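You operate a simulated robot arm through the tools that you are given. There is no shell and no other tool. Be economical: measure what you need, move in short steps, check, and stop when the job is done.

The job below is to be done with a simulated two-armed robot. You get a single attempt, and the scene is never put back.

TASK
Pin the fold lever, then scrub the glue crust off the die.
Fine: green brush, wetted on the yellow round pad; brush and pin go back. Set down upright: glue brush. What is to be rubbed or washed off counts as gone when no trace of it is left.

It is judged by the outcome, as a careful person would: the job done as asked, and still so three seconds after it is handed in. It fails if anything else is knocked over, pushed out of place, dropped, spilled or broken. Flat cloth is picked up by pressing the open fingertips on it (5 to 10 N) and closing them slowly along it; thin cloth reads only 2 to 8 mm in the jaws.

THE ROBOT
Two 7-joint arms with two-finger parallel grippers on one trunk, on a base that drives. Base frame: it is fixed to the floor where the robot stands at the start and does not move with it; the origin is under the middle of the robot, x ahead of it, y to its left, z up. Readings come in mm, rad, newtons and seconds.
The left shoulder is at the start at [50, 161, 1148], the right one opposite. With the tool pointing down near the work surface each hand reaches from about 100 to 620 mm from the robot's upright axis, wherever it stands, measured 20 degrees to its own side. Places, roughly: fold die slide [400, 0, 800]; fold press [600, 0, 900]; glue brush (5x5x15 cm) [800, 1300, 900]; lever pin holder bore [500, -100, 800]; pin bore of the fold press [600, 0, 1000]; yellow round pad [500, 1300, 800]. Payload 3.43 kg a hand.
The tool frame of a hand sits at the grasp point between the pads (the TCP): z along the fingers, y along the line on which they close. The tips reach 30 mm beyond it. Largest opening 94 mm; finger width 28, thickness 10; the body of the gripper, 50 by 96 mm, starts 55 mm behind the TCP.
Orientation is told as [roll, pitch, yaw] about the base's x, y, z axes, in that order, counted from this pose: with the fingers straight down and closing along the base's y, the tool's x points along the base's -x, its y along +y and its z along -z.

THE INTERFACE
- The arms move only by the tool apply_moves. It takes "left_series", "right_series" or both (then of equal length, played together; a hand with none holds still); each is text: rows parted by semicolons, each of 7 numbers parted by spaces: the shift along the tool's x, y, z in mm, then the turn, a rotation vector about the tool's x, y, z in degrees, then the closure in counts, from 0 (fully open) to 255 (shut). In form: dx dy dz rx ry rz gripper; .... A call has 1 to 8 rows; each row is the pose to reach, as a shift and turn from the pose commanded when the call began, along the tool's axes at that moment. Each row takes 0.2 s and may step no farther than 50 mm and 0.15 rad from the row before; otherwise, or with a gripper value out of range, the whole call is refused. Where a pose cannot be reached the arm comes as near as it can. A force on the tool above 40 N (or 10 N above the force at the start of the call, whichever is more), or a blocked arm, ends the call early, and 0.2 s more pass. Each finger travels about 45 mm/s and halts on what it meets, pressing with about 40 N; the grip force reading is that of the motor and also rises with nothing between the fingers. The clock runs only during rows and for 0.2 s after the last one: add rows that repeat a pose to give the fingers time. The reply holds the time, the measured pose of the TCP, the force on the tool along the base axes, the opening and the grip force, in the units named above and with some noise, with the torque about the TCP (base axes, N m) and any sound that the robot's microphone picked up.
- Cameras (640 x 400 px; columns grow to the right, rows downward): "scene" is now at [131.4, -6.2, 1297.2]; the picture's right is [-0.07, -1.00, 0.00], its down [-0.32, 0.02, -0.95] and it looks along [0.94, -0.07, -0.32] (base axes); focal length 214 px, centre (320, 200). "left" rides on the left gripper at [76, -14, -102] in its tool frame; the picture's right is [0.18, 0.98, 0.00], its down [-0.75, 0.14, -0.64] and it looks along [-0.63, 0.12, 0.77] (tool axes); focal length 243 px, centre (320, 200). "right" rides on the right gripper at [76, 14, -103] in its tool frame; the picture's right is [-0.18, 0.98, 0.00], its down [-0.75, -0.14, -0.64] and it looks along [-0.63, -0.12, 0.77] (tool axes); focal length 243 px, centre (320, 200). There is no depth. A picture from a camera that has moved, and an enlarged one, comes with that camera's place and axes in the base frame and with its lens.
- snapshot(camera): a new picture of that camera. The clock stands still meanwhile.
- raise_lower(by): slides the trunk up (or, below 0, down) by that many mm; the arms and the scene camera ride with it, the base frame stays. It gives what a move gives, with no picture.
- drive_base(legs): drives the robot by 1 to 6 legs, each [ahead, left, turn to the left] in mm, mm and rad, along the robot's own axes; the way and the turn of a leg run together, so that a leg with both is an arc; at most 1500 mm and 3.142 rad a leg. The arms and the cameras ride along, it lands a little off, and it stops where it bumps. It gives what a move gives.
- pan_tilt(pan, tilt): turns the head with the scene camera to pan (to the left, within 1.396 rad either way) and tilt (down, from -0.506 to 1.204), counted from straight ahead of the robot. It gives what a move gives.
- close_up(camera, box): a new picture of the part [left, top, right, bottom] of that camera's present view, enlarged. The clock stands still meanwhile.
- close_job(): hands the job in; it is judged then, once.

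Work in short steps. Places have to be worked out from the pictures, the camera data and where the tool is seen: move nearer, look again, correct. Check each grasp and each placing, and mend what went wrong. You have 120 turns and 108 pictures in all, those below and enlarged ones among them. Open the grippers and draw the arms clear of the work before you hand the job in, unless the task says otherwise; then end with one line.

The tools are called after "Emit:" as name(argument=value, ...) on one line, values as JSON. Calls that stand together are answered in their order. apply_moves: Moves the arms, as the interface text tells. Its arguments: {"type":"object","properties":{"left_series":{"type":"string"},"right_series":{"type":"string"}},"required":[]} The other tools are called the same way: raise_lower (by) slides the trunk up or down; drive_base (legs) drives the base; pan_tilt (pan, tilt) turns the head that bears the scene camera; snapshot (camera) takes a picture; close_up (camera, box) takes an enlarged picture of a part of a camera's view; close_job () hands the job in.

At the start:

```text
clock: 0.0
left_tcp_pos: [388.6, 130.6, 1376.3]
left_orientation: [0.0, 0.001, 0.001]
left_ft_force: [-0.1, -0.1, 0.5]
left_moment: [-0.02, 0.01, 0.0]
left_opening: 94.0
left_grasp_force: 0.1
right_tcp_pos: [376.4, -161.5, 1309.1]
right_orientation: [0.002, -0.001, -0.002]
right_ft_force: [-0.1, 0.3, -0.1]
right_moment: [0.03, 0.01, 0.0]
right_opening: 94.3
right_grasp_force: 0.1
trunk travel left (down, up): [-175.0, 92.0]
robot x, y, heading: [2.0, 3.3, 0.003]
head pan, tilt: [-0.073, 0.328]
```

scene: 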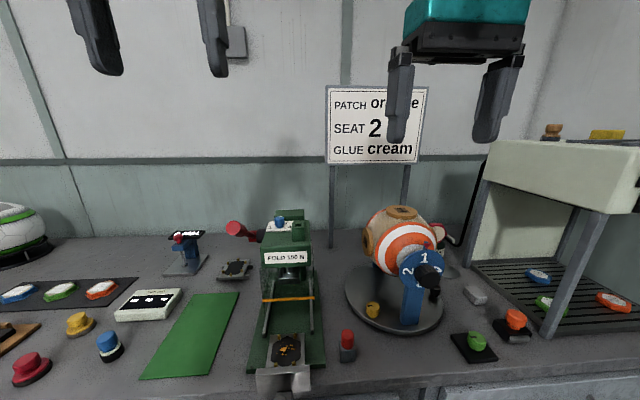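
right: 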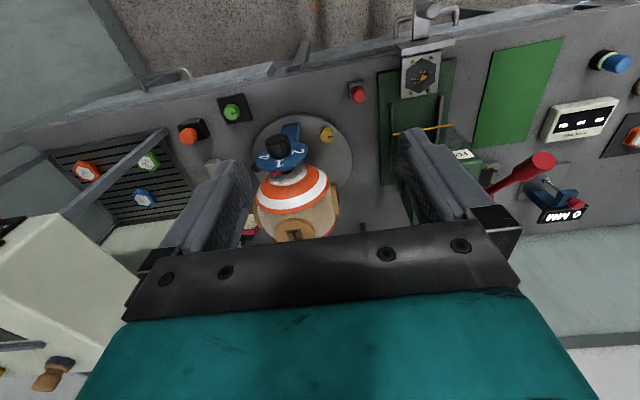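
left: 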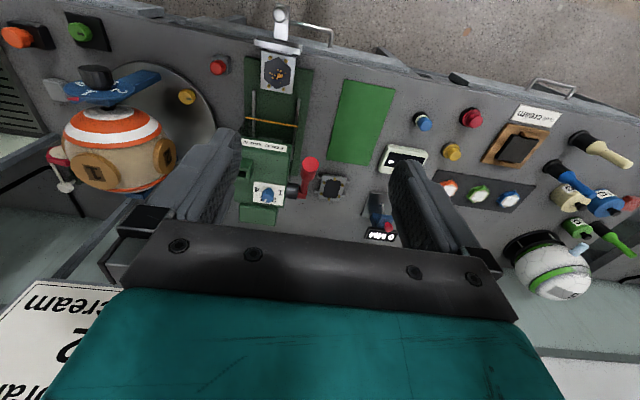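

I start by looking closer at the press, pin holder and the die.

Emit:
close_up(camera="scene", box=[210, 200, 370, 400])

Emit:
close_up(camera="left", box=[200, 0, 440, 250])

Emit:
close_up(camera="left", box=[400, 60, 640, 310])

```text
2.00 times, centred on (290, 300) of scene
camera zoom: at [131.4, -6.2, 1297.2], right [-0.07, -1.0, 0.0], down [-0.32, 0.02, -0.95], along [0.94, -0.07, -0.32], focal length 429 px, centre (380, 0)
```

zoom: 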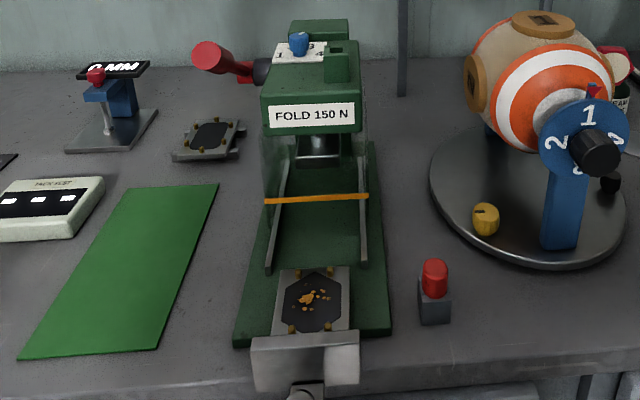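

```text
1.60 times, centred on (320, 125) of left
camera zoom: at [313.0, 115.7, 1478.7], right [-0.18, 0.98, 0.0], down [0.75, 0.14, 0.64], along [0.63, 0.12, -0.77], focal length 388 px, centre (320, 320)
```

zoom: 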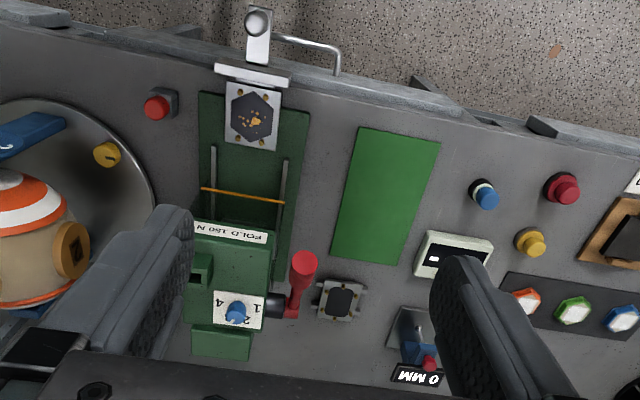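

```text
1.60 times, centred on (520, 185) of left
camera zoom: at [313.0, 115.7, 1478.7], right [-0.18, 0.98, 0.0], down [0.75, 0.14, 0.64], along [0.63, 0.12, -0.77], focal length 388 px, centre (0, 224)
```

zoom: 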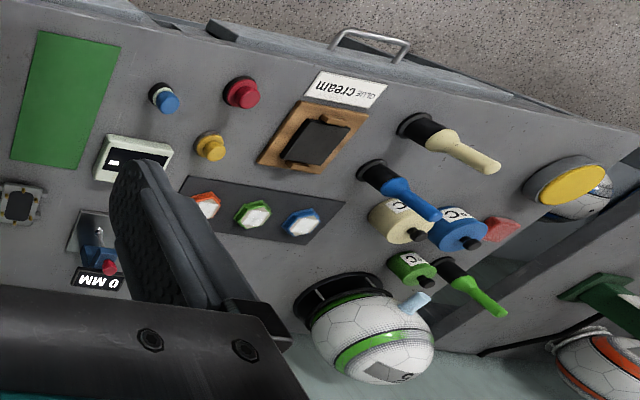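

The red pin sits in its holder near (495,-97). I move the right hand above and behind it for a better look.

Emit:
apply_moves(right_series="-10 9 44 0 0 0 60; -20 18 88 0 0 0 100; -30 27 132 0 0 0 120; -40 36 176 0 0 0 120; -50 45 220 0 0 0 120; -60 54 264 0 0 0 120; -80 62 300 0 0 0 120")

Emit:
snapshot(camera="right")

Emit:
snapshot(camera="scene")

```text
clock: 1.6
left_tcp_pos: [390.3, 129.8, 1375.0]
left_orientation: [-0.003, -0.001, 0.0]
left_ft_force: [-0.2, 0.6, 0.0]
left_moment: [-0.02, 0.0, 0.0]
left_opening: 94.0
left_grasp_force: 0.0
right_tcp_pos: [460.5, -97.9, 1008.6]
right_orientation: [0.002, -0.003, -0.001]
right_ft_force: [-0.1, -0.5, -0.1]
right_moment: [-0.04, 0.02, -0.01]
right_opening: 49.7
right_grasp_force: 0.1
trunk travel left (down, up): [-175.0, 92.0]
robot x, y, heading: [-4.7, 2.7, 0.002]
head pan, tilt: [-0.073, 0.328]
```

```text
101 pictures are left
camera right: at [384.4, -85.0, 1110.3], right [0.19, 0.98, 0.0], down [0.75, -0.14, 0.64], along [0.63, -0.12, -0.77], focal length 243 px, centre (320, 200)
```

right: 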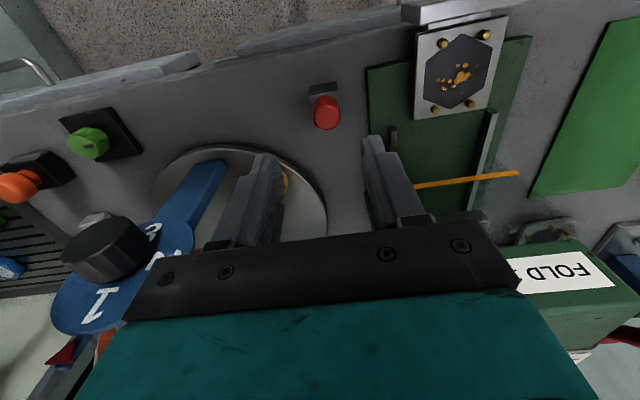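

```text
100 pictures are left
camera scene: at [131.8, -6.1, 1297.2], right [-0.07, -1.0, 0.0], down [-0.32, 0.02, -0.95], along [0.94, -0.07, -0.32], focal length 214 px, centre (320, 200)
```

scene: 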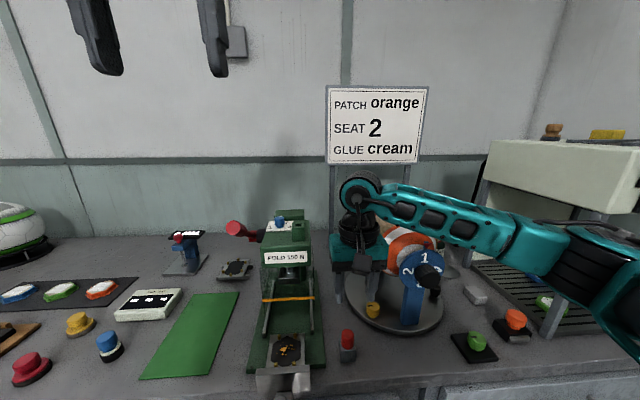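

Triangulated cap top about (474,-95,872). Descend to above it and check the alignment.

Emit:
apply_moves(right_series="-7 1 35 0 0 0 120; -14 2 75 0 0 0 120; -14 2 75 0 0 0 120")

Emit:
snapshot(camera="right")

Emit:
close_up(camera="scene", box=[240, 200, 400, 300])

```text
clock: 2.4
left_tcp_pos: [388.8, 129.4, 1375.0]
left_orientation: [0.0, -0.003, 0.0]
left_ft_force: [-0.5, -1.0, -0.3]
left_moment: [-0.02, 0.02, 0.0]
left_opening: 93.7
left_grasp_force: 0.0
right_tcp_pos: [473.6, -94.4, 935.1]
right_orientation: [0.001, -0.003, -0.002]
right_ft_force: [0.4, 0.0, -0.2]
right_moment: [0.02, -0.01, 0.0]
right_opening: 49.8
right_grasp_force: 0.1
trunk travel left (down, up): [-175.0, 92.0]
robot x, y, heading: [-2.6, 1.3, -0.002]
head pan, tilt: [-0.073, 0.328]
```

```text
99 pictures are left
camera right: at [395.5, -81.7, 1037.8], right [0.18, 0.98, 0.0], down [0.75, -0.14, 0.64], along [0.63, -0.12, -0.77], focal length 243 px, centre (320, 200)
```

right: 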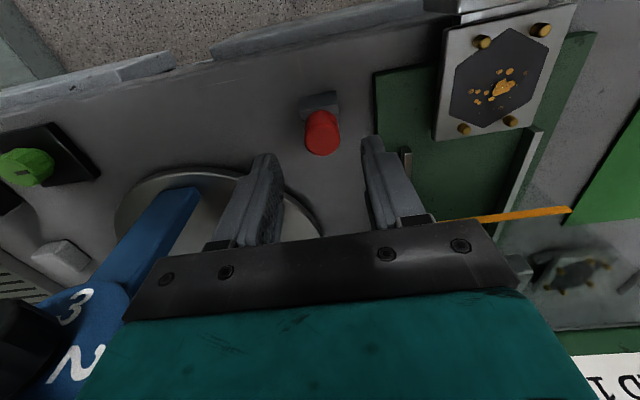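

```text
4.00 times, centred on (320, 250) of scene
camera zoom: at [131.3, -6.2, 1297.3], right [-0.07, -1.0, 0.0], down [-0.32, 0.02, -0.95], along [0.94, -0.07, -0.32], focal length 858 px, centre (320, 0)
```

zoom: 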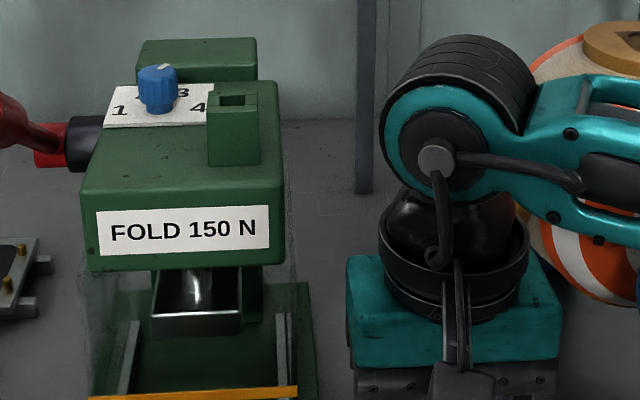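

The pin lies straight below the TCP. Descend to z≈875 with the jaws astride the cap, then close.

Emit:
apply_moves(right_series="0 0 30 0 0 0 120; 0 0 60 0 0 0 120; 0 0 60 0 0 0 120")

Emit:
snapshot(camera="right")

```text
clock: 3.2
left_tcp_pos: [388.9, 129.6, 1374.8]
left_orientation: [-0.001, 0.001, 0.001]
left_ft_force: [0.5, 0.1, 0.0]
left_moment: [-0.01, 0.02, 0.01]
left_opening: 93.9
left_grasp_force: 0.1
right_tcp_pos: [474.1, -95.2, 876.4]
right_orientation: [0.002, -0.002, -0.002]
right_ft_force: [0.3, -0.2, 0.2]
right_moment: [-0.02, -0.04, 0.02]
right_opening: 49.5
right_grasp_force: 0.2
trunk travel left (down, up): [-175.0, 92.0]
robot x, y, heading: [-0.5, -0.9, -0.0]
head pan, tilt: [-0.073, 0.328]
```

```text
97 pictures are left
camera right: at [396.9, -82.4, 978.2], right [0.19, 0.98, 0.0], down [0.75, -0.14, 0.64], along [0.63, -0.12, -0.77], focal length 243 px, centre (320, 200)
```

right: 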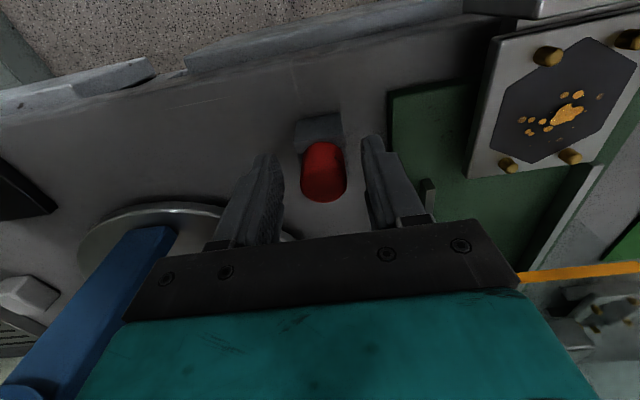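

The cap top is about at TCP level; I go 8 mm lower and close.

Emit:
apply_moves(right_series="0 0 8 0 0 0 120; 0 0 8 0 0 0 160; 0 0 8 0 0 0 200; 0 0 8 0 0 0 230; 0 0 8 0 0 0 230; 0 0 8 0 0 0 230")

Emit:
snapshot(camera="right")

```text
clock: 4.6
left_tcp_pos: [388.6, 129.2, 1376.1]
left_orientation: [0.001, -0.001, 0.0]
left_ft_force: [0.0, -1.4, 0.5]
left_moment: [-0.01, -0.01, 0.01]
left_opening: 94.0
left_grasp_force: 0.1
right_tcp_pos: [471.7, -95.3, 867.5]
right_orientation: [0.002, -0.003, -0.003]
right_ft_force: [0.0, 0.2, -0.1]
right_moment: [0.02, 0.0, 0.0]
right_opening: 29.6
right_grasp_force: 39.5
trunk travel left (down, up): [-175.0, 92.0]
robot x, y, heading: [-0.0, 1.3, -0.001]
head pan, tilt: [-0.073, 0.328]
```

```text
96 pictures are left
camera right: at [396.3, -83.0, 969.7], right [0.19, 0.98, 0.0], down [0.75, -0.14, 0.64], along [0.63, -0.12, -0.77], focal length 243 px, centre (320, 200)
```

right: 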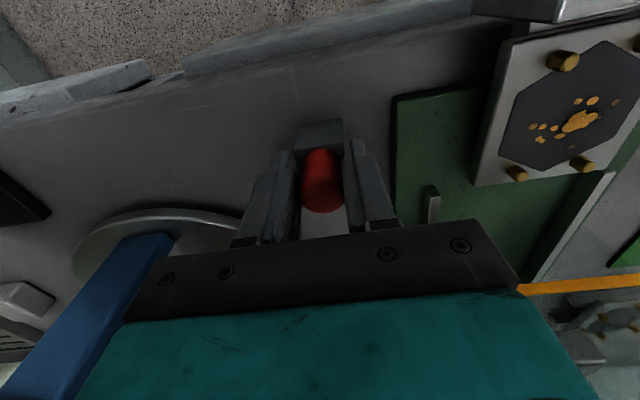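

Gripped (29.6 mm) without side force; pin home TCP ≈ (473,-95,868). Lift straight up.

Emit:
apply_moves(right_series="0 0 -20 0 0 0 230; 0 0 -60 0 0 0 230; 0 0 -105 0 0 0 230; 0 0 -150 0 0 0 230; 0 0 -195 0 0 0 230; 0 0 -240 0 0 0 230; 0 0 -240 0 0 0 230")

Emit:
snapshot(camera="right")

Emit:
snapshot(camera="scene")

```text
clock: 6.2
left_tcp_pos: [389.3, 130.1, 1374.7]
left_orientation: [0.001, 0.0, 0.0]
left_ft_force: [-0.7, -1.0, -0.6]
left_moment: [0.02, 0.02, 0.01]
left_opening: 94.1
left_grasp_force: 0.1
right_tcp_pos: [467.7, -100.1, 1107.5]
right_orientation: [0.001, -0.002, -0.003]
right_ft_force: [0.1, 0.0, -0.4]
right_moment: [-0.04, 0.04, 0.01]
right_opening: 29.4
right_grasp_force: 39.6
trunk travel left (down, up): [-175.0, 92.0]
robot x, y, heading: [-1.6, 0.2, -0.003]
head pan, tilt: [-0.073, 0.328]
```

```text
95 pictures are left
camera right: at [392.3, -87.6, 1209.8], right [0.19, 0.98, 0.0], down [0.75, -0.14, 0.64], along [0.63, -0.12, -0.77], focal length 243 px, centre (320, 200)
```

right: 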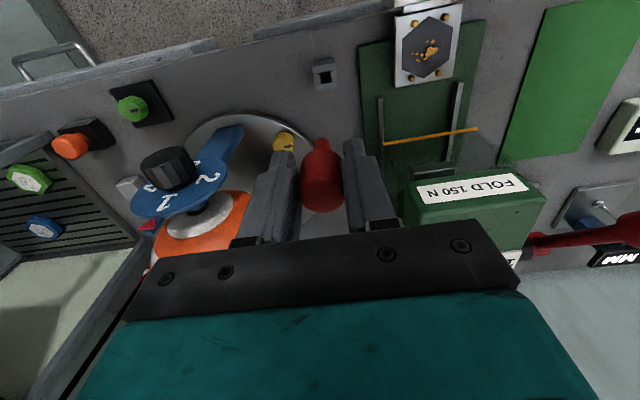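

```text
94 pictures are left
camera scene: at [131.6, -6.3, 1297.2], right [-0.07, -1.0, 0.0], down [-0.32, 0.02, -0.95], along [0.94, -0.07, -0.32], focal length 214 px, centre (320, 200)
```

scene: 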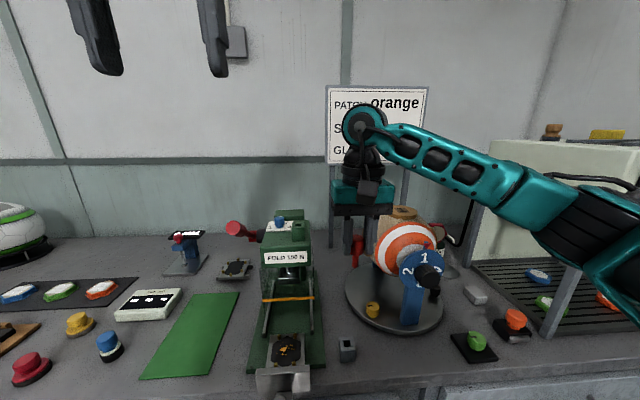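

The pin is out; its narrow shank points down. Now move toward the press block, keeping well above.

Emit:
apply_moves(right_series="0 0 -40 0 0 0 230; 0 0 -85 0 0 0 230; -25 40 -85 0 0 0 230; -50 80 -85 0 0 0 230; -70 108 -85 0 0 0 230; -70 108 -85 0 0 0 230")

Emit:
snapshot(camera="right")

Emit:
close_up(camera="scene", box=[220, 150, 380, 250])

```text
clock: 7.6
left_tcp_pos: [389.4, 128.2, 1376.5]
left_orientation: [0.001, -0.001, 0.0]
left_ft_force: [-0.6, 0.1, 0.8]
left_moment: [-0.03, -0.03, 0.02]
left_opening: 94.0
left_grasp_force: 0.0
right_tcp_pos: [540.1, 6.5, 1192.8]
right_orientation: [0.003, -0.003, 0.001]
right_ft_force: [0.2, 0.7, 0.3]
right_moment: [0.03, 0.0, -0.02]
right_opening: 29.2
right_grasp_force: 39.7
trunk travel left (down, up): [-175.0, 92.0]
robot x, y, heading: [-2.5, 2.1, -0.003]
head pan, tilt: [-0.073, 0.328]
```

```text
93 pictures are left
camera right: at [464.5, 18.6, 1294.6], right [0.18, 0.98, 0.0], down [0.75, -0.14, 0.64], along [0.63, -0.12, -0.77], focal length 243 px, centre (320, 200)
```

right: 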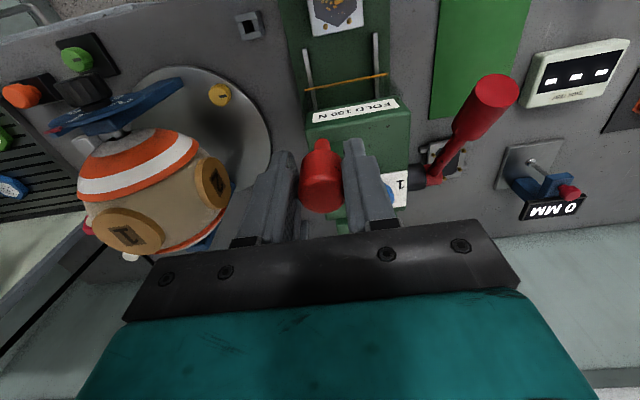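

```text
4.00 times, centred on (300, 200) of scene
camera zoom: at [131.4, -7.0, 1297.2], right [-0.07, -1.0, 0.0], down [-0.32, 0.02, -0.95], along [0.94, -0.07, -0.32], focal length 858 px, centre (400, 200)
```

zoom: 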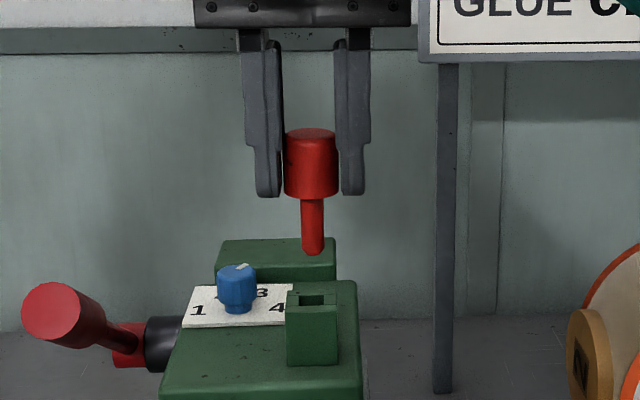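

The scene camera gives a good view. I get a closer left-camera view of the bore to triangulate.

Emit:
close_up(camera="left", box=[240, 130, 400, 230])

```text
4.00 times, centred on (320, 180) of left
camera zoom: at [313.1, 114.7, 1478.7], right [-0.18, 0.98, 0.0], down [0.75, 0.14, 0.64], along [0.63, 0.12, -0.77], focal length 970 px, centre (320, 280)
```

zoom: 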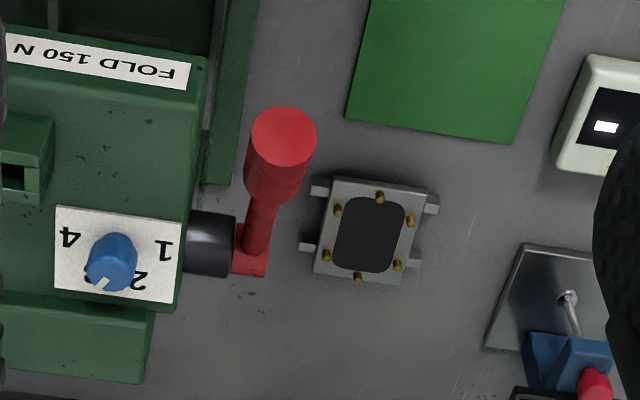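

Bore estimated at (609,11.5,1071); pin tip is ~58 mm below TCP. Move to hover just above it.

Emit:
apply_moves(right_series="-33 3 10 0 0 0 230; -67 5 25 0 0 0 230; -67 5 30 0 0 0 230; -67 5 30 0 0 0 230")

Emit:
snapshot(camera="right")

Emit:
close_up(camera="scene", box=[260, 170, 340, 220])

Emit:
close_up(camera="left", box=[220, 140, 300, 190])

```text
clock: 8.6
left_tcp_pos: [389.5, 129.0, 1375.5]
left_orientation: [0.0, -0.001, 0.0]
left_ft_force: [-0.5, 0.3, -0.5]
left_moment: [-0.03, 0.04, -0.01]
left_opening: 93.8
left_grasp_force: 0.1
right_tcp_pos: [569.1, 11.8, 1146.0]
right_orientation: [0.002, -0.002, -0.001]
right_ft_force: [0.4, 0.5, -0.3]
right_moment: [-0.02, 0.03, -0.01]
right_opening: 29.9
right_grasp_force: 39.9
right hand out of reach, approached as far as the arm can: row 1, 2, 3, 4
trunk travel left (down, up): [-175.0, 92.0]
robot x, y, heading: [2.0, 1.3, -0.002]
head pan, tilt: [-0.073, 0.328]
```

```text
90 pictures are left
camera right: at [491.1, 23.6, 1249.2], right [0.19, 0.98, 0.0], down [0.75, -0.14, 0.64], along [0.63, -0.12, -0.77], focal length 243 px, centre (320, 200)
```

right: 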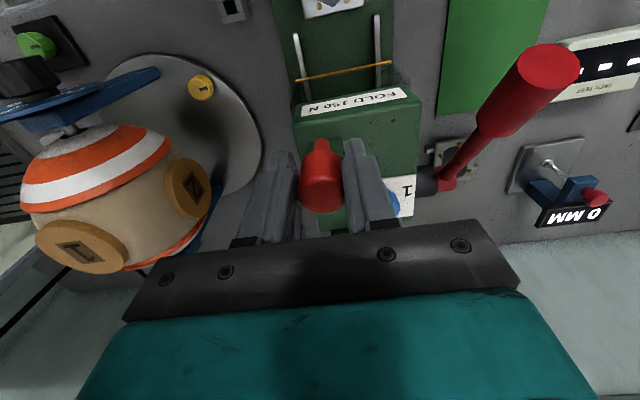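

```text
8.00 times, centred on (300, 195) of scene
camera zoom: at [131.8, -6.1, 1297.2], right [-0.07, -1.0, 0.0], down [-0.32, 0.02, -0.95], along [0.94, -0.07, -0.32], focal length 1716 px, centre (480, 240)
```

zoom: 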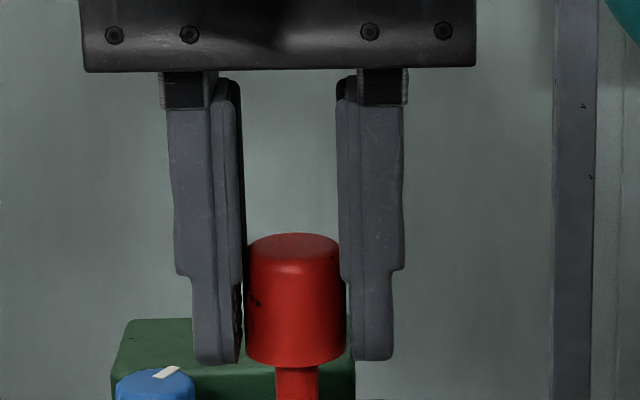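

```text
8.00 times, centred on (260, 165) of left
camera zoom: at [313.5, 115.8, 1478.5], right [-0.18, 0.98, 0.0], down [0.75, 0.14, 0.64], along [0.63, 0.12, -0.77], focal length 1941 px, centre (800, 480)
```

zoom: 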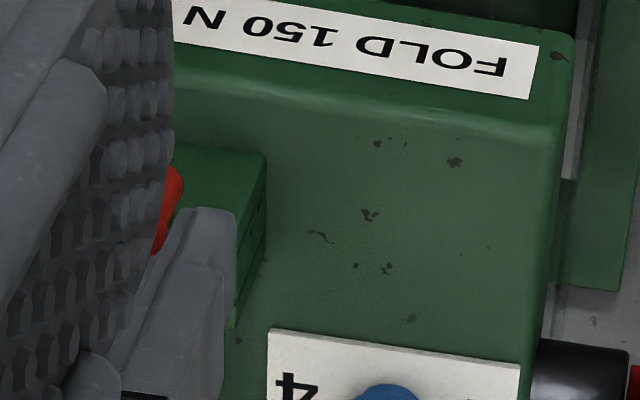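

Out of reach: the arm stopped at x=569. Raise the hand and drive ahead 80 mm.

Emit:
apply_moves(right_series="20 0 -30 0 0 0 230; 20 0 -30 0 0 0 230")

Emit:
drive_base(legs=[[80, 0, 0]])

Emit:
snapshot(camera="scene")

```text
clock: 9.2
left_tcp_pos: [389.5, 129.4, 1376.0]
left_orientation: [0.001, -0.002, -0.001]
left_ft_force: [0.8, 0.1, -0.6]
left_moment: [0.02, 0.02, 0.0]
left_opening: 94.0
left_grasp_force: 0.2
right_tcp_pos: [550.3, 20.2, 1179.3]
right_orientation: [0.004, -0.007, 0.0]
right_ft_force: [0.5, 0.1, -0.5]
right_moment: [0.0, 0.04, 0.02]
right_opening: 29.3
right_grasp_force: 39.9
right hand out of reach, approached as far as the arm can: row 1, 2
trunk travel left (down, up): [-175.0, 92.0]
robot x, y, heading: [2.0, -3.1, -0.001]
head pan, tilt: [-0.073, 0.328]
```

```text
clock: 10.3
left_tcp_pos: [470.5, 129.2, 1375.2]
left_orientation: [0.001, 0.001, 0.0]
left_ft_force: [0.4, -0.2, -0.6]
left_moment: [0.0, 0.04, 0.04]
left_opening: 93.9
left_grasp_force: 0.1
right_tcp_pos: [632.0, 20.3, 1178.4]
right_orientation: [0.003, -0.009, 0.001]
right_ft_force: [0.3, 0.1, -1.2]
right_moment: [-0.02, 0.02, -0.02]
right_opening: 29.0
right_grasp_force: 39.9
trunk travel left (down, up): [-175.0, 92.0]
robot x, y, heading: [78.7, 3.8, -0.002]
head pan, tilt: [-0.073, 0.328]
```

```text
87 pictures are left
camera scene: at [212.4, -6.3, 1297.1], right [-0.07, -1.0, 0.0], down [-0.32, 0.02, -0.95], along [0.94, -0.07, -0.32], focal length 214 px, centre (320, 200)
```

scene: 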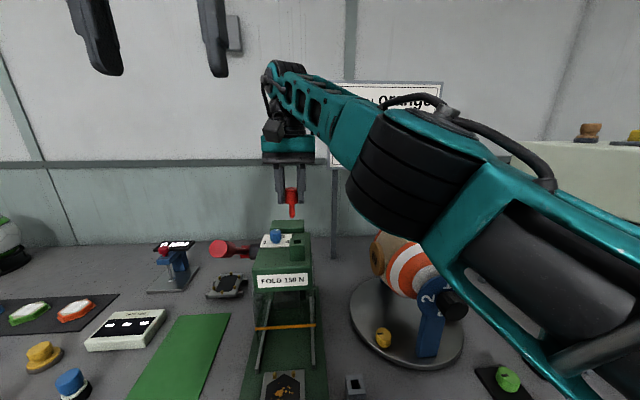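

Drove to x≈79. Now align over the bore, holding height.

Emit:
apply_moves(right_series="25 -9 0 0 0 0 230; 25 -9 0 0 0 0 230")

Emit:
close_up(camera="scene", box=[230, 170, 350, 245])

Emit:
snapshot(camera="right")

Emit:
close_up(camera="left", box=[200, 140, 320, 215])

```text
clock: 10.9
left_tcp_pos: [469.5, 128.6, 1376.0]
left_orientation: [-0.004, -0.002, 0.001]
left_ft_force: [-0.3, -1.1, -0.3]
left_moment: [-0.01, 0.01, -0.01]
left_opening: 93.7
left_grasp_force: 0.1
right_tcp_pos: [630.4, 19.4, 1179.1]
right_orientation: [0.005, -0.008, -0.001]
right_ft_force: [-1.1, -0.1, -0.1]
right_moment: [-0.03, 0.01, -0.03]
right_opening: 29.2
right_grasp_force: 40.1
right hand out of reach, approached as far as the arm can: row 1, 2
trunk travel left (down, up): [-175.0, 92.0]
robot x, y, heading: [80.5, 0.9, 0.001]
head pan, tilt: [-0.073, 0.328]
```

```text
5.33 times, centred on (290, 208) of scene
camera zoom: at [211.6, -6.3, 1297.2], right [-0.07, -1.0, 0.0], down [-0.32, 0.02, -0.95], along [0.94, -0.07, -0.32], focal length 1144 px, centre (480, 160)
```

zoom: 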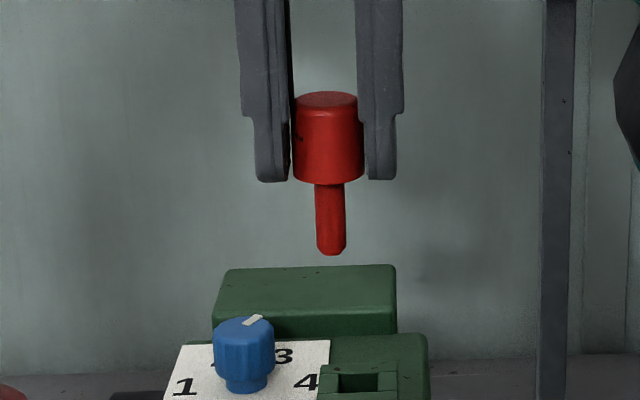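

```text
85 pictures are left
camera right: at [553.9, 32.4, 1281.3], right [0.18, 0.98, 0.0], down [0.75, -0.14, 0.65], along [0.64, -0.12, -0.76], focal length 243 px, centre (320, 200)
```

right: 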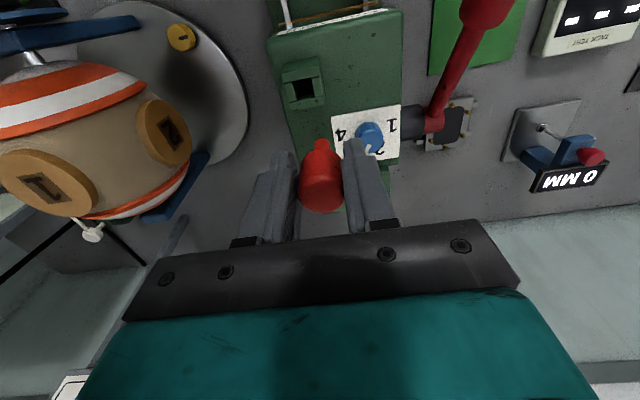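

```text
5.33 times, centred on (260, 178) of left
camera zoom: at [393.2, 115.5, 1478.8], right [-0.18, 0.98, 0.0], down [0.75, 0.14, 0.64], along [0.63, 0.12, -0.77], focal length 1294 px, centre (640, 320)
```

zoom: 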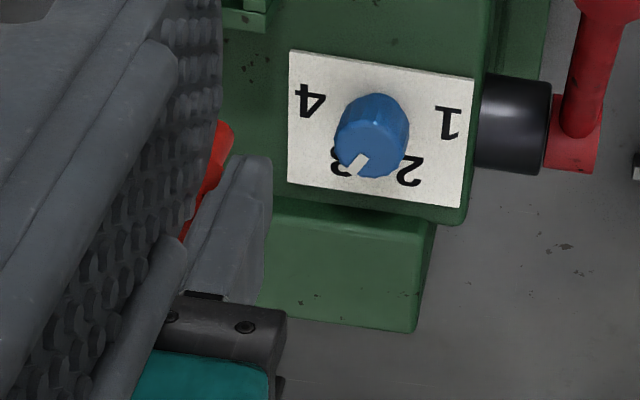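

The right camera sees the bore: (609.5, 9, 1070). Move commanded pose back toward it and read.

Emit:
apply_moves(right_series="20 -6 0 0 0 0 230; 34 -6 0 0 0 0 230; 34 -6 0 0 0 0 230")

```text
clock: 11.7
left_tcp_pos: [469.8, 128.7, 1375.2]
left_orientation: [-0.002, 0.0, 0.001]
left_ft_force: [0.0, 0.0, 0.3]
left_moment: [0.0, 0.02, -0.01]
left_opening: 94.2
left_grasp_force: 0.0
right_tcp_pos: [626.4, 24.0, 1182.8]
right_orientation: [0.001, -0.006, 0.002]
right_ft_force: [-0.4, 0.1, -0.7]
right_moment: [0.01, 0.03, 0.02]
right_opening: 29.3
right_grasp_force: 40.3
right hand out of reach, approached as far as the arm can: row 1, 2, 3
trunk travel left (down, up): [-175.0, 92.0]
robot x, y, heading: [80.5, 1.0, -0.004]
head pan, tilt: [-0.073, 0.328]
```

Still flagged out of reach; I keep shifting the command back, and down slightly, until it is within reach.

Emit:
apply_moves(right_series="15 -5 10 0 0 0 230; 30 -10 15 0 0 0 230; 30 -10 15 0 0 0 230")

```text
clock: 12.5
left_tcp_pos: [470.3, 129.8, 1375.7]
left_orientation: [0.0, -0.001, -0.001]
left_ft_force: [0.5, 0.5, -0.3]
left_moment: [0.0, -0.01, 0.01]
left_opening: 94.2
left_grasp_force: 0.0
right_tcp_pos: [627.2, 22.6, 1182.8]
right_orientation: [0.003, -0.007, -0.001]
right_ft_force: [-0.6, 0.8, -0.6]
right_moment: [0.02, 0.02, -0.02]
right_opening: 29.2
right_grasp_force: 40.0
right hand out of reach, approached as far as the arm can: row 1, 2, 3
trunk travel left (down, up): [-175.0, 92.0]
robot x, y, heading: [76.6, -4.9, 0.001]
head pan, tilt: [-0.073, 0.328]
```

The arm seems stuck at a joint limit. I raise the trunk 80 mm to give it room and pull the hand back.

Emit:
raise_lower(by=80)

Emit:
apply_moves(right_series="30 -10 0 0 0 0 230; 60 -20 0 0 0 0 230; 90 -30 0 0 0 0 230; 90 -30 0 0 0 0 230")

```text
clock: 13.6
left_tcp_pos: [469.0, 129.3, 1455.0]
left_orientation: [-0.001, 0.0, 0.001]
left_ft_force: [0.3, 0.4, -1.0]
left_moment: [-0.01, -0.04, 0.01]
left_opening: 93.9
left_grasp_force: 0.1
right_tcp_pos: [627.1, 22.7, 1261.8]
right_orientation: [0.001, -0.004, -0.001]
right_ft_force: [0.3, -0.2, -0.4]
right_moment: [-0.05, 0.0, 0.02]
right_opening: 29.2
right_grasp_force: 39.8
trunk travel left (down, up): [-255.0, 12.0]
robot x, y, heading: [80.3, 1.0, 0.001]
head pan, tilt: [-0.073, 0.328]
```

```text
clock: 14.6
left_tcp_pos: [468.7, 128.7, 1455.6]
left_orientation: [-0.002, -0.001, 0.0]
left_ft_force: [-0.4, 0.1, 0.2]
left_moment: [0.0, -0.01, -0.01]
left_opening: 94.2
left_grasp_force: 0.0
right_tcp_pos: [618.2, 26.9, 1280.6]
right_orientation: [0.002, -0.007, 0.002]
right_ft_force: [0.0, -0.7, -1.3]
right_moment: [-0.01, 0.04, 0.04]
right_opening: 29.1
right_grasp_force: 40.4
right hand out of reach, approached as far as the arm can: row 1, 2, 3, 4
trunk travel left (down, up): [-255.0, 12.0]
robot x, y, heading: [80.2, -1.3, 0.008]
head pan, tilt: [-0.073, 0.328]
```

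The arm is sliding on a limit. Retreat well back and to the right, to a known good region, to unwind it.

Emit:
apply_moves(right_series="30 -20 5 0 0 0 230; 60 -40 10 0 0 0 230; 90 -60 15 0 0 0 230; 120 -80 20 0 0 0 230; 150 -100 25 0 0 0 230; 150 -100 25 0 0 0 230")

Emit:
snapshot(camera="scene")

```text
clock: 16.0
left_tcp_pos: [468.5, 129.1, 1456.0]
left_orientation: [0.0, -0.002, -0.001]
left_ft_force: [0.2, -0.4, -0.1]
left_moment: [-0.02, 0.01, 0.0]
left_opening: 93.9
left_grasp_force: 0.0
right_tcp_pos: [615.8, 19.6, 1288.6]
right_orientation: [0.002, -0.006, -0.001]
right_ft_force: [-0.3, -0.8, 0.1]
right_moment: [-0.02, 0.0, 0.03]
right_opening: 29.3
right_grasp_force: 40.0
right hand out of reach, approached as far as the arm can: row 1, 2, 3, 4, 5, 6
trunk travel left (down, up): [-255.0, 12.0]
robot x, y, heading: [81.2, -1.0, 0.001]
head pan, tilt: [-0.073, 0.328]
```

```text
83 pictures are left
camera scene: at [211.7, -6.3, 1377.2], right [-0.07, -1.0, 0.0], down [-0.32, 0.02, -0.95], along [0.94, -0.07, -0.32], focal length 214 px, centre (320, 200)
```

scene: 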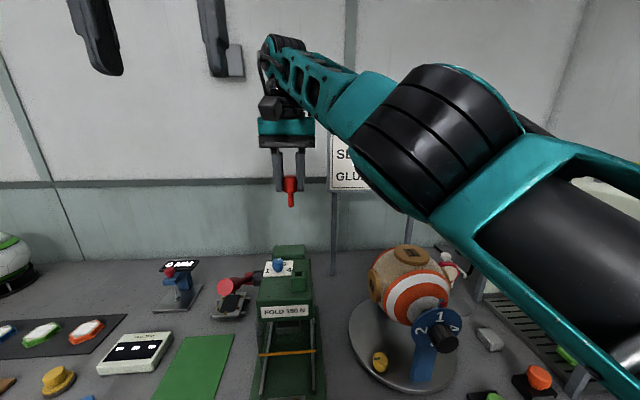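

Test a pure downward move to see which direction is free.

Emit:
apply_moves(right_series="0 0 30 0 0 0 230; 0 0 60 0 0 0 230; 0 0 60 0 0 0 230")

```text
clock: 16.8
left_tcp_pos: [469.2, 129.0, 1455.4]
left_orientation: [-0.001, -0.001, 0.001]
left_ft_force: [0.1, -0.6, 0.0]
left_moment: [0.02, 0.01, 0.01]
left_opening: 94.2
left_grasp_force: 0.0
right_tcp_pos: [636.8, 22.8, 1238.2]
right_orientation: [0.001, -0.008, -0.001]
right_ft_force: [0.2, 0.0, -0.7]
right_moment: [-0.01, 0.01, 0.03]
right_opening: 28.9
right_grasp_force: 40.1
right hand out of reach, approached as far as the arm can: row 1, 2, 3
trunk travel left (down, up): [-255.0, 12.0]
robot x, y, heading: [77.9, 0.2, 0.004]
head pan, tilt: [-0.073, 0.328]
```

The arm is at full stretch, a singular pose. I tilt the tool so the wrist comes back, unbending from it, then retract and un-tilt.

Emit:
apply_moves(right_series="0 0 -10 0 -8 0 230; 0 0 -10 0 -16 0 230; 0 0 -10 0 -24 0 230; 0 0 -10 0 -32 0 230; 0 0 -10 0 -32 0 230")

```text
clock: 18.0
left_tcp_pos: [468.4, 129.6, 1455.0]
left_orientation: [0.001, -0.003, 0.0]
left_ft_force: [-0.2, 1.0, 0.1]
left_moment: [-0.02, -0.02, 0.02]
left_opening: 93.9
left_grasp_force: 0.1
right_tcp_pos: [650.0, 23.6, 1249.8]
right_orientation: [0.001, -0.093, 0.0]
right_ft_force: [0.2, 0.3, -0.5]
right_moment: [-0.03, -0.01, -0.04]
right_opening: 28.8
right_grasp_force: 40.2
right hand out of reach, approached as far as the arm can: row 1, 2, 3, 4, 5
trunk travel left (down, up): [-255.0, 12.0]
robot x, y, heading: [74.7, 4.2, -0.001]
head pan, tilt: [-0.073, 0.328]
```

Test a pure sideways move.

Emit:
apply_moves(right_series="0 -40 0 0 0 0 230; 0 -80 0 0 0 0 230; 0 -120 0 0 0 0 230; 0 -120 0 0 0 0 230")

```text
clock: 19.0
left_tcp_pos: [468.6, 128.4, 1456.4]
left_orientation: [0.0, 0.0, 0.001]
left_ft_force: [-0.5, -0.2, 0.6]
left_moment: [-0.03, -0.01, -0.01]
left_opening: 94.1
left_grasp_force: 0.0
right_tcp_pos: [672.2, -42.6, 1260.9]
right_orientation: [0.001, -0.093, 0.003]
right_ft_force: [-0.6, -0.6, -0.9]
right_moment: [0.0, 0.03, 0.01]
right_opening: 28.9
right_grasp_force: 39.4
right hand out of reach, approached as far as the arm can: row 1, 2, 3, 4
trunk travel left (down, up): [-255.0, 12.0]
robot x, y, heading: [81.2, 0.3, -0.0]
head pan, tilt: [-0.073, 0.328]
```

It moves sideways along the reach sphere. Now try a large pure retreat.

Emit:
apply_moves(right_series="45 0 0 0 0 0 230; 90 0 0 0 0 0 230; 135 0 0 0 0 0 230; 180 0 0 0 0 0 230; 225 0 0 0 0 0 230; 270 0 0 0 0 0 230; 270 0 0 0 0 0 230")

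```text
clock: 20.6
left_tcp_pos: [468.9, 128.9, 1454.7]
left_orientation: [0.001, 0.0, 0.0]
left_ft_force: [0.8, -0.4, -0.2]
left_moment: [0.02, 0.02, -0.01]
left_opening: 93.9
left_grasp_force: 0.0
right_tcp_pos: [611.8, 23.3, 1323.4]
right_orientation: [0.0, -0.091, 0.001]
right_ft_force: [-0.1, 0.3, -0.6]
right_moment: [0.01, 0.0, -0.01]
right_opening: 28.8
right_grasp_force: 40.4
right hand out of reach, approached as far as the arm can: row 1, 2, 3, 4, 5, 6, 7
trunk travel left (down, up): [-255.0, 12.0]
robot x, y, heading: [79.6, 2.4, -0.0]
head pan, tilt: [-0.073, 0.328]
```

The elbow seems trapped past its full-stretch peak. I command outward first so it swings over the peak, then retract in the same call.

Emit:
apply_moves(right_series="-45 -15 0 0 0 0 230; -90 -30 0 0 0 0 230; -135 -45 0 0 0 0 230; -90 -50 0 0 0 0 230; -45 -60 0 0 0 0 230; 0 -70 0 0 0 0 230; 45 -80 0 0 0 0 230; 90 -90 0 0 0 0 230")

```text
clock: 22.6
left_tcp_pos: [468.6, 133.3, 1455.5]
left_orientation: [-0.005, -0.002, 0.0]
left_ft_force: [0.1, 0.6, 0.0]
left_moment: [-0.09, 0.04, 0.04]
left_opening: 94.1
left_grasp_force: 0.0
right_tcp_pos: [555.0, -96.1, 1333.0]
right_orientation: [0.103, -0.029, -0.181]
right_ft_force: [-0.5, 1.1, -0.2]
right_moment: [-0.06, 0.0, -0.04]
right_opening: 29.1
right_grasp_force: 40.5
right hand out of reach, approached as far as the arm can: row 1, 2, 3, 4, 5, 6, 7
trunk travel left (down, up): [-255.0, 12.0]
robot x, y, heading: [80.1, -0.8, 0.002]
head pan, tilt: [-0.073, 0.328]
stopped in row 8 (right hand): the arm was blocked; the commanded pose is now the measured one
```

Row 8 was within reach, but the arm reported a block while swinging. Check what happened.

Emit:
snapshot(camera="scene")

Emit:
snapshot(camera="right")

```text
82 pictures are left
camera scene: at [211.0, -1.8, 1377.4], right [-0.07, -1.0, 0.0], down [-0.32, 0.02, -0.95], along [0.94, -0.07, -0.32], focal length 214 px, centre (320, 200)
```

scene: 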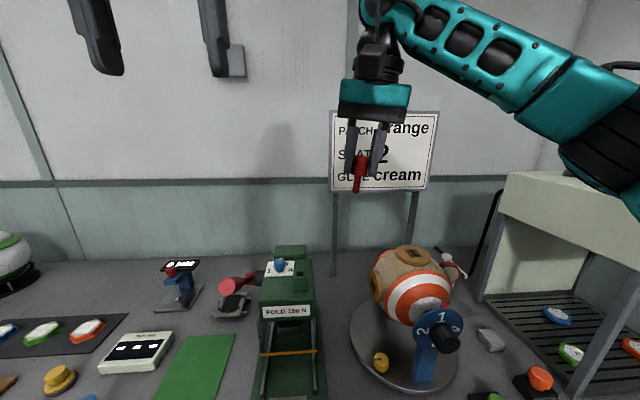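

```text
81 pictures are left
camera right: at [478.3, -79.6, 1433.9], right [0.35, 0.93, 0.11], down [0.69, -0.33, 0.65], along [0.64, -0.15, -0.76], focal length 243 px, centre (320, 200)
```

right: 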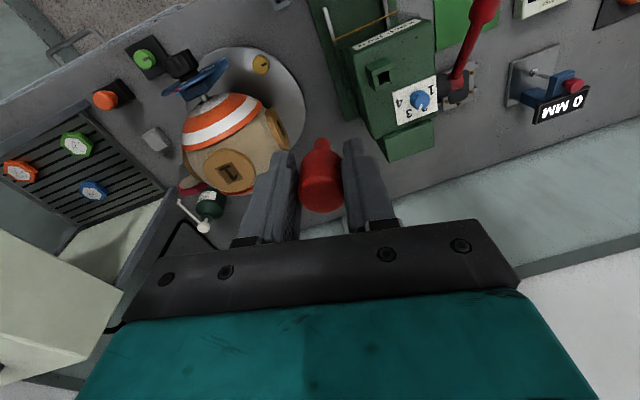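

The arm is freed and nothing was hit. Straighten the tool and retreat a bit.

Emit:
apply_moves(right_series="20 0 20 2 0.6 -3.5 230; 40 0 40 4 1.2 -7 230; 60 0 60 5.9 1.7 -10.4 230; 60 0 60 5.9 1.7 -10.4 230")

```text
clock: 23.6
left_tcp_pos: [468.9, 128.3, 1455.5]
left_orientation: [0.003, 0.0, -0.003]
left_ft_force: [-0.3, -0.6, 0.6]
left_moment: [0.03, 0.02, 0.0]
left_opening: 93.7
left_grasp_force: 0.0
right_tcp_pos: [498.8, -86.0, 1270.4]
right_orientation: [0.0, -0.006, 0.003]
right_ft_force: [-0.1, 0.2, -0.7]
right_moment: [-0.03, -0.02, 0.01]
right_opening: 29.1
right_grasp_force: 40.4
trunk travel left (down, up): [-255.0, 12.0]
robot x, y, heading: [83.2, 2.5, 0.005]
head pan, tilt: [-0.073, 0.328]
```

Now approach the bore with the raised trunk: target (609.5, 9), z 1190.

Emit:
apply_moves(right_series="-25 24 20 0 0 0 230; -50 48 35 0 0 0 230; -78 72 50 0 0 0 230; -110 95 80 0 0 0 230; -110 95 80 0 0 0 230")

Emit:
close_up(camera="scene", box=[230, 190, 350, 290])

Emit:
snapshot(camera="right")

```text
clock: 24.8
left_tcp_pos: [468.4, 126.6, 1455.8]
left_orientation: [0.004, -0.002, -0.002]
left_ft_force: [0.1, 0.0, 0.0]
left_moment: [-0.01, 0.01, 0.01]
left_opening: 94.0
left_grasp_force: 0.0
right_tcp_pos: [609.5, 9.4, 1192.6]
right_orientation: [0.0, -0.009, 0.005]
right_ft_force: [0.5, 0.1, -1.1]
right_moment: [0.04, -0.02, -0.04]
right_opening: 29.0
right_grasp_force: 39.8
trunk travel left (down, up): [-255.0, 12.0]
robot x, y, heading: [79.6, -1.1, -0.0]
head pan, tilt: [-0.073, 0.328]
```

```text
4.00 times, centred on (290, 240) of scene
camera zoom: at [211.3, -7.2, 1377.3], right [-0.08, -1.0, 0.0], down [-0.32, 0.02, -0.95], along [0.94, -0.07, -0.32], focal length 858 px, centre (440, 40)
```

zoom: 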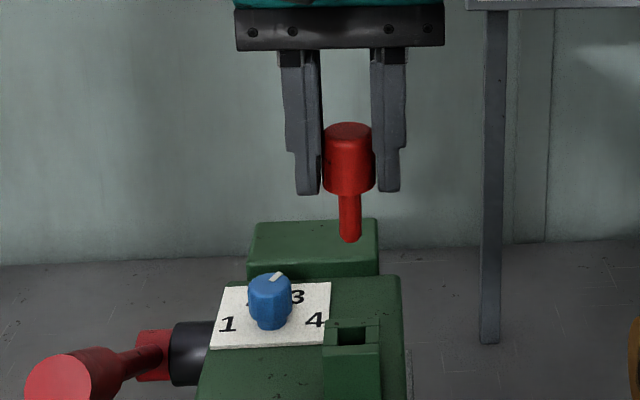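

```text
79 pictures are left
camera right: at [532.4, 21.5, 1294.2], right [0.18, 0.98, 0.0], down [0.75, -0.14, 0.65], along [0.64, -0.12, -0.76], focal length 243 px, centre (320, 200)
```

right: 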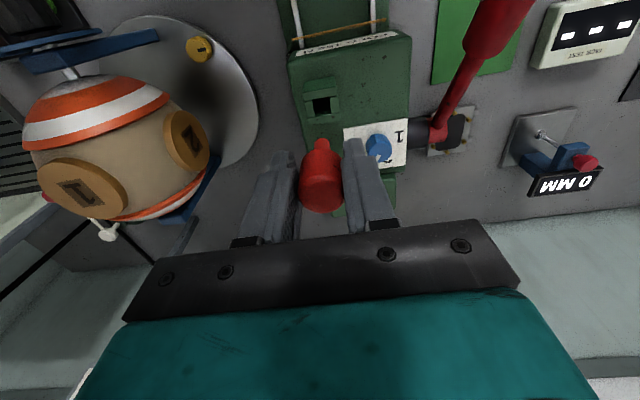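

Alignment close. Lower 40 mm so the pin tip is just over the bore, and check again.

Emit:
apply_moves(right_series="1 0 20 0 0 0 230; 1 0.5 42 0 0 0 230; 1 0.5 42 0 0 0 230")

Emit:
close_up(camera="scene", box=[270, 230, 330, 280])

Emit:
close_up(camera="right", box=[270, 90, 370, 160])

```text
clock: 25.6
left_tcp_pos: [468.5, 127.4, 1455.4]
left_orientation: [0.002, -0.001, -0.001]
left_ft_force: [0.0, 0.8, -0.3]
left_moment: [-0.01, 0.02, 0.02]
left_opening: 94.1
left_grasp_force: 0.1
right_tcp_pos: [607.4, 11.7, 1149.8]
right_orientation: [0.0, -0.009, 0.004]
right_ft_force: [0.2, -0.4, -0.7]
right_moment: [0.0, 0.01, 0.0]
right_opening: 28.8
right_grasp_force: 41.0
trunk travel left (down, up): [-255.0, 12.0]
robot x, y, heading: [79.5, 1.9, -0.002]
head pan, tilt: [-0.073, 0.328]
```

```text
8.00 times, centred on (300, 255) of scene
camera zoom: at [211.6, -6.8, 1377.3], right [-0.07, -1.0, 0.0], down [-0.32, 0.02, -0.95], along [0.94, -0.07, -0.32], focal length 1716 px, centre (480, -240)
```

zoom: 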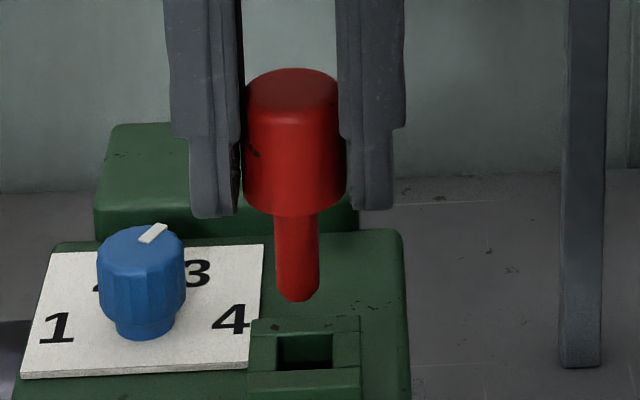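

```text
5.71 times, centred on (320, 125) of right
camera zoom: at [531.6, 24.4, 1252.1], right [0.18, 0.98, 0.0], down [0.75, -0.14, 0.65], along [0.64, -0.12, -0.76], focal length 1386 px, centre (320, 629)
```

zoom: 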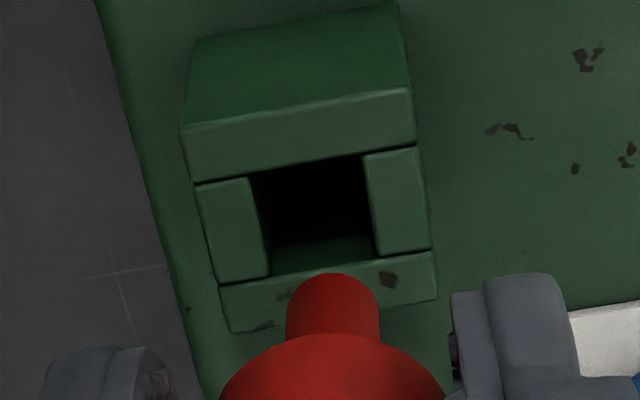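

Pin needs about −2 mm in y. Lower another 14 mm so the tip is nearly in the bore's plane and compare directly.

Emit:
apply_moves(right_series="0 -2 7 0 0 0 230; 0 -2 13 0 0 0 230; 0 -2 13 0 0 0 230")

Emit:
close_up(camera="scene", box=[270, 230, 330, 280])

Emit:
close_up(camera="right", box=[270, 90, 370, 160])

```text
clock: 26.4
left_tcp_pos: [467.9, 126.8, 1456.6]
left_orientation: [0.002, -0.001, -0.003]
left_ft_force: [-0.9, -0.3, 0.2]
left_moment: [0.01, 0.03, -0.02]
left_opening: 93.7
left_grasp_force: 0.1
right_tcp_pos: [608.6, 10.8, 1138.1]
right_orientation: [-0.001, -0.009, 0.003]
right_ft_force: [0.3, 0.5, -0.8]
right_moment: [0.05, -0.02, 0.0]
right_opening: 29.1
right_grasp_force: 39.8
trunk travel left (down, up): [-255.0, 12.0]
robot x, y, heading: [79.3, -1.8, -0.002]
head pan, tilt: [-0.073, 0.328]
```

```text
8.00 times, centred on (300, 255) of scene
camera zoom: at [211.7, -6.9, 1377.2], right [-0.07, -1.0, 0.0], down [-0.32, 0.02, -0.95], along [0.94, -0.07, -0.32], focal length 1716 px, centre (480, -240)
```

zoom: 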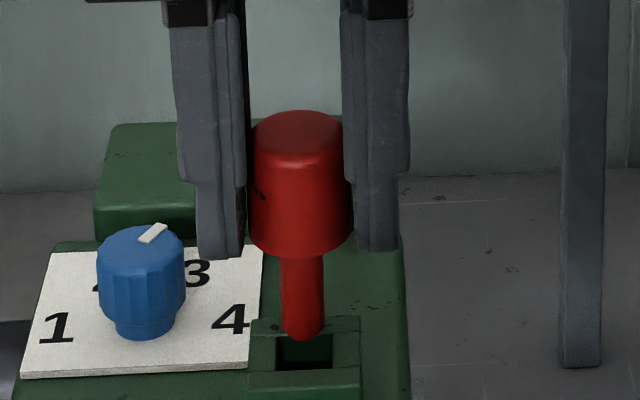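

```text
5.71 times, centred on (320, 125) of right
camera zoom: at [532.0, 23.3, 1239.1], right [0.18, 0.98, 0.0], down [0.75, -0.14, 0.65], along [0.64, -0.12, -0.76], focal length 1386 px, centre (320, 629)
```

zoom: 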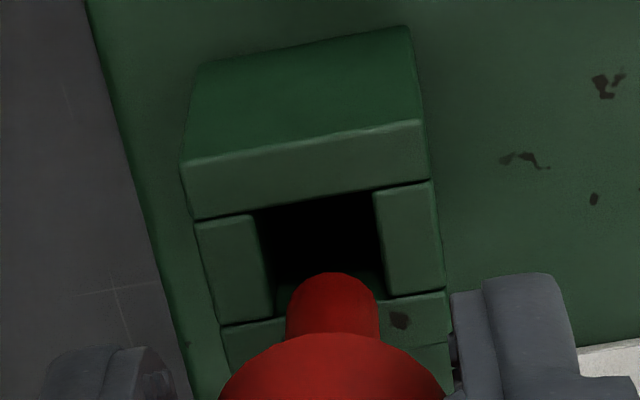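

The right camera shows the pin tip some 5 mm too far forward of the bore; y looks fine in the scene view. Shift back 4 mm and compare again.

Emit:
apply_moves(right_series="4 -0.5 0 0 0 0 230; 4 -0.5 0 0 0 0 230")

Emit:
close_up(camera="scene", box=[270, 230, 330, 280])

Emit:
close_up(camera="right", box=[270, 90, 370, 160])

```text
clock: 27.0
left_tcp_pos: [469.3, 127.7, 1455.0]
left_orientation: [0.002, -0.001, -0.002]
left_ft_force: [-0.2, -0.7, 1.0]
left_moment: [-0.01, 0.0, -0.04]
left_opening: 94.0
left_grasp_force: 0.1
right_tcp_pos: [603.8, 10.5, 1136.0]
right_orientation: [-0.002, -0.007, 0.005]
right_ft_force: [0.1, 1.3, 0.4]
right_moment: [0.04, 0.03, -0.03]
right_opening: 29.0
right_grasp_force: 40.0
trunk travel left (down, up): [-255.0, 12.0]
robot x, y, heading: [80.0, -3.4, -0.002]
head pan, tilt: [-0.073, 0.328]
```

```text
8.00 times, centred on (300, 255) of scene
camera zoom: at [211.8, -6.8, 1377.2], right [-0.07, -1.0, 0.0], down [-0.32, 0.02, -0.95], along [0.94, -0.07, -0.32], focal length 1716 px, centre (480, -240)
```

zoom: 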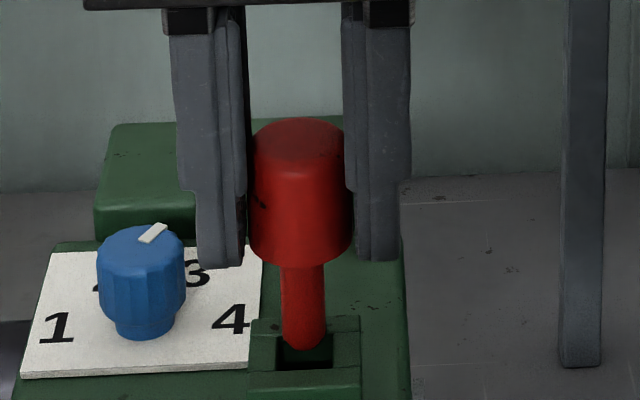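

```text
5.71 times, centred on (320, 125) of right
camera zoom: at [528.4, 23.1, 1238.9], right [0.18, 0.98, 0.0], down [0.75, -0.14, 0.65], along [0.64, -0.12, -0.76], focal length 1386 px, centre (320, 629)
```

zoom: 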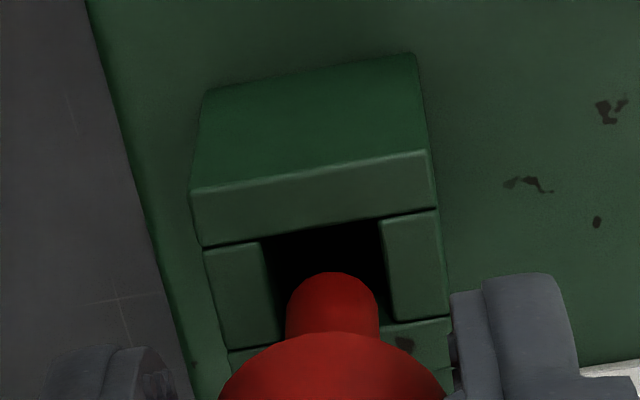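

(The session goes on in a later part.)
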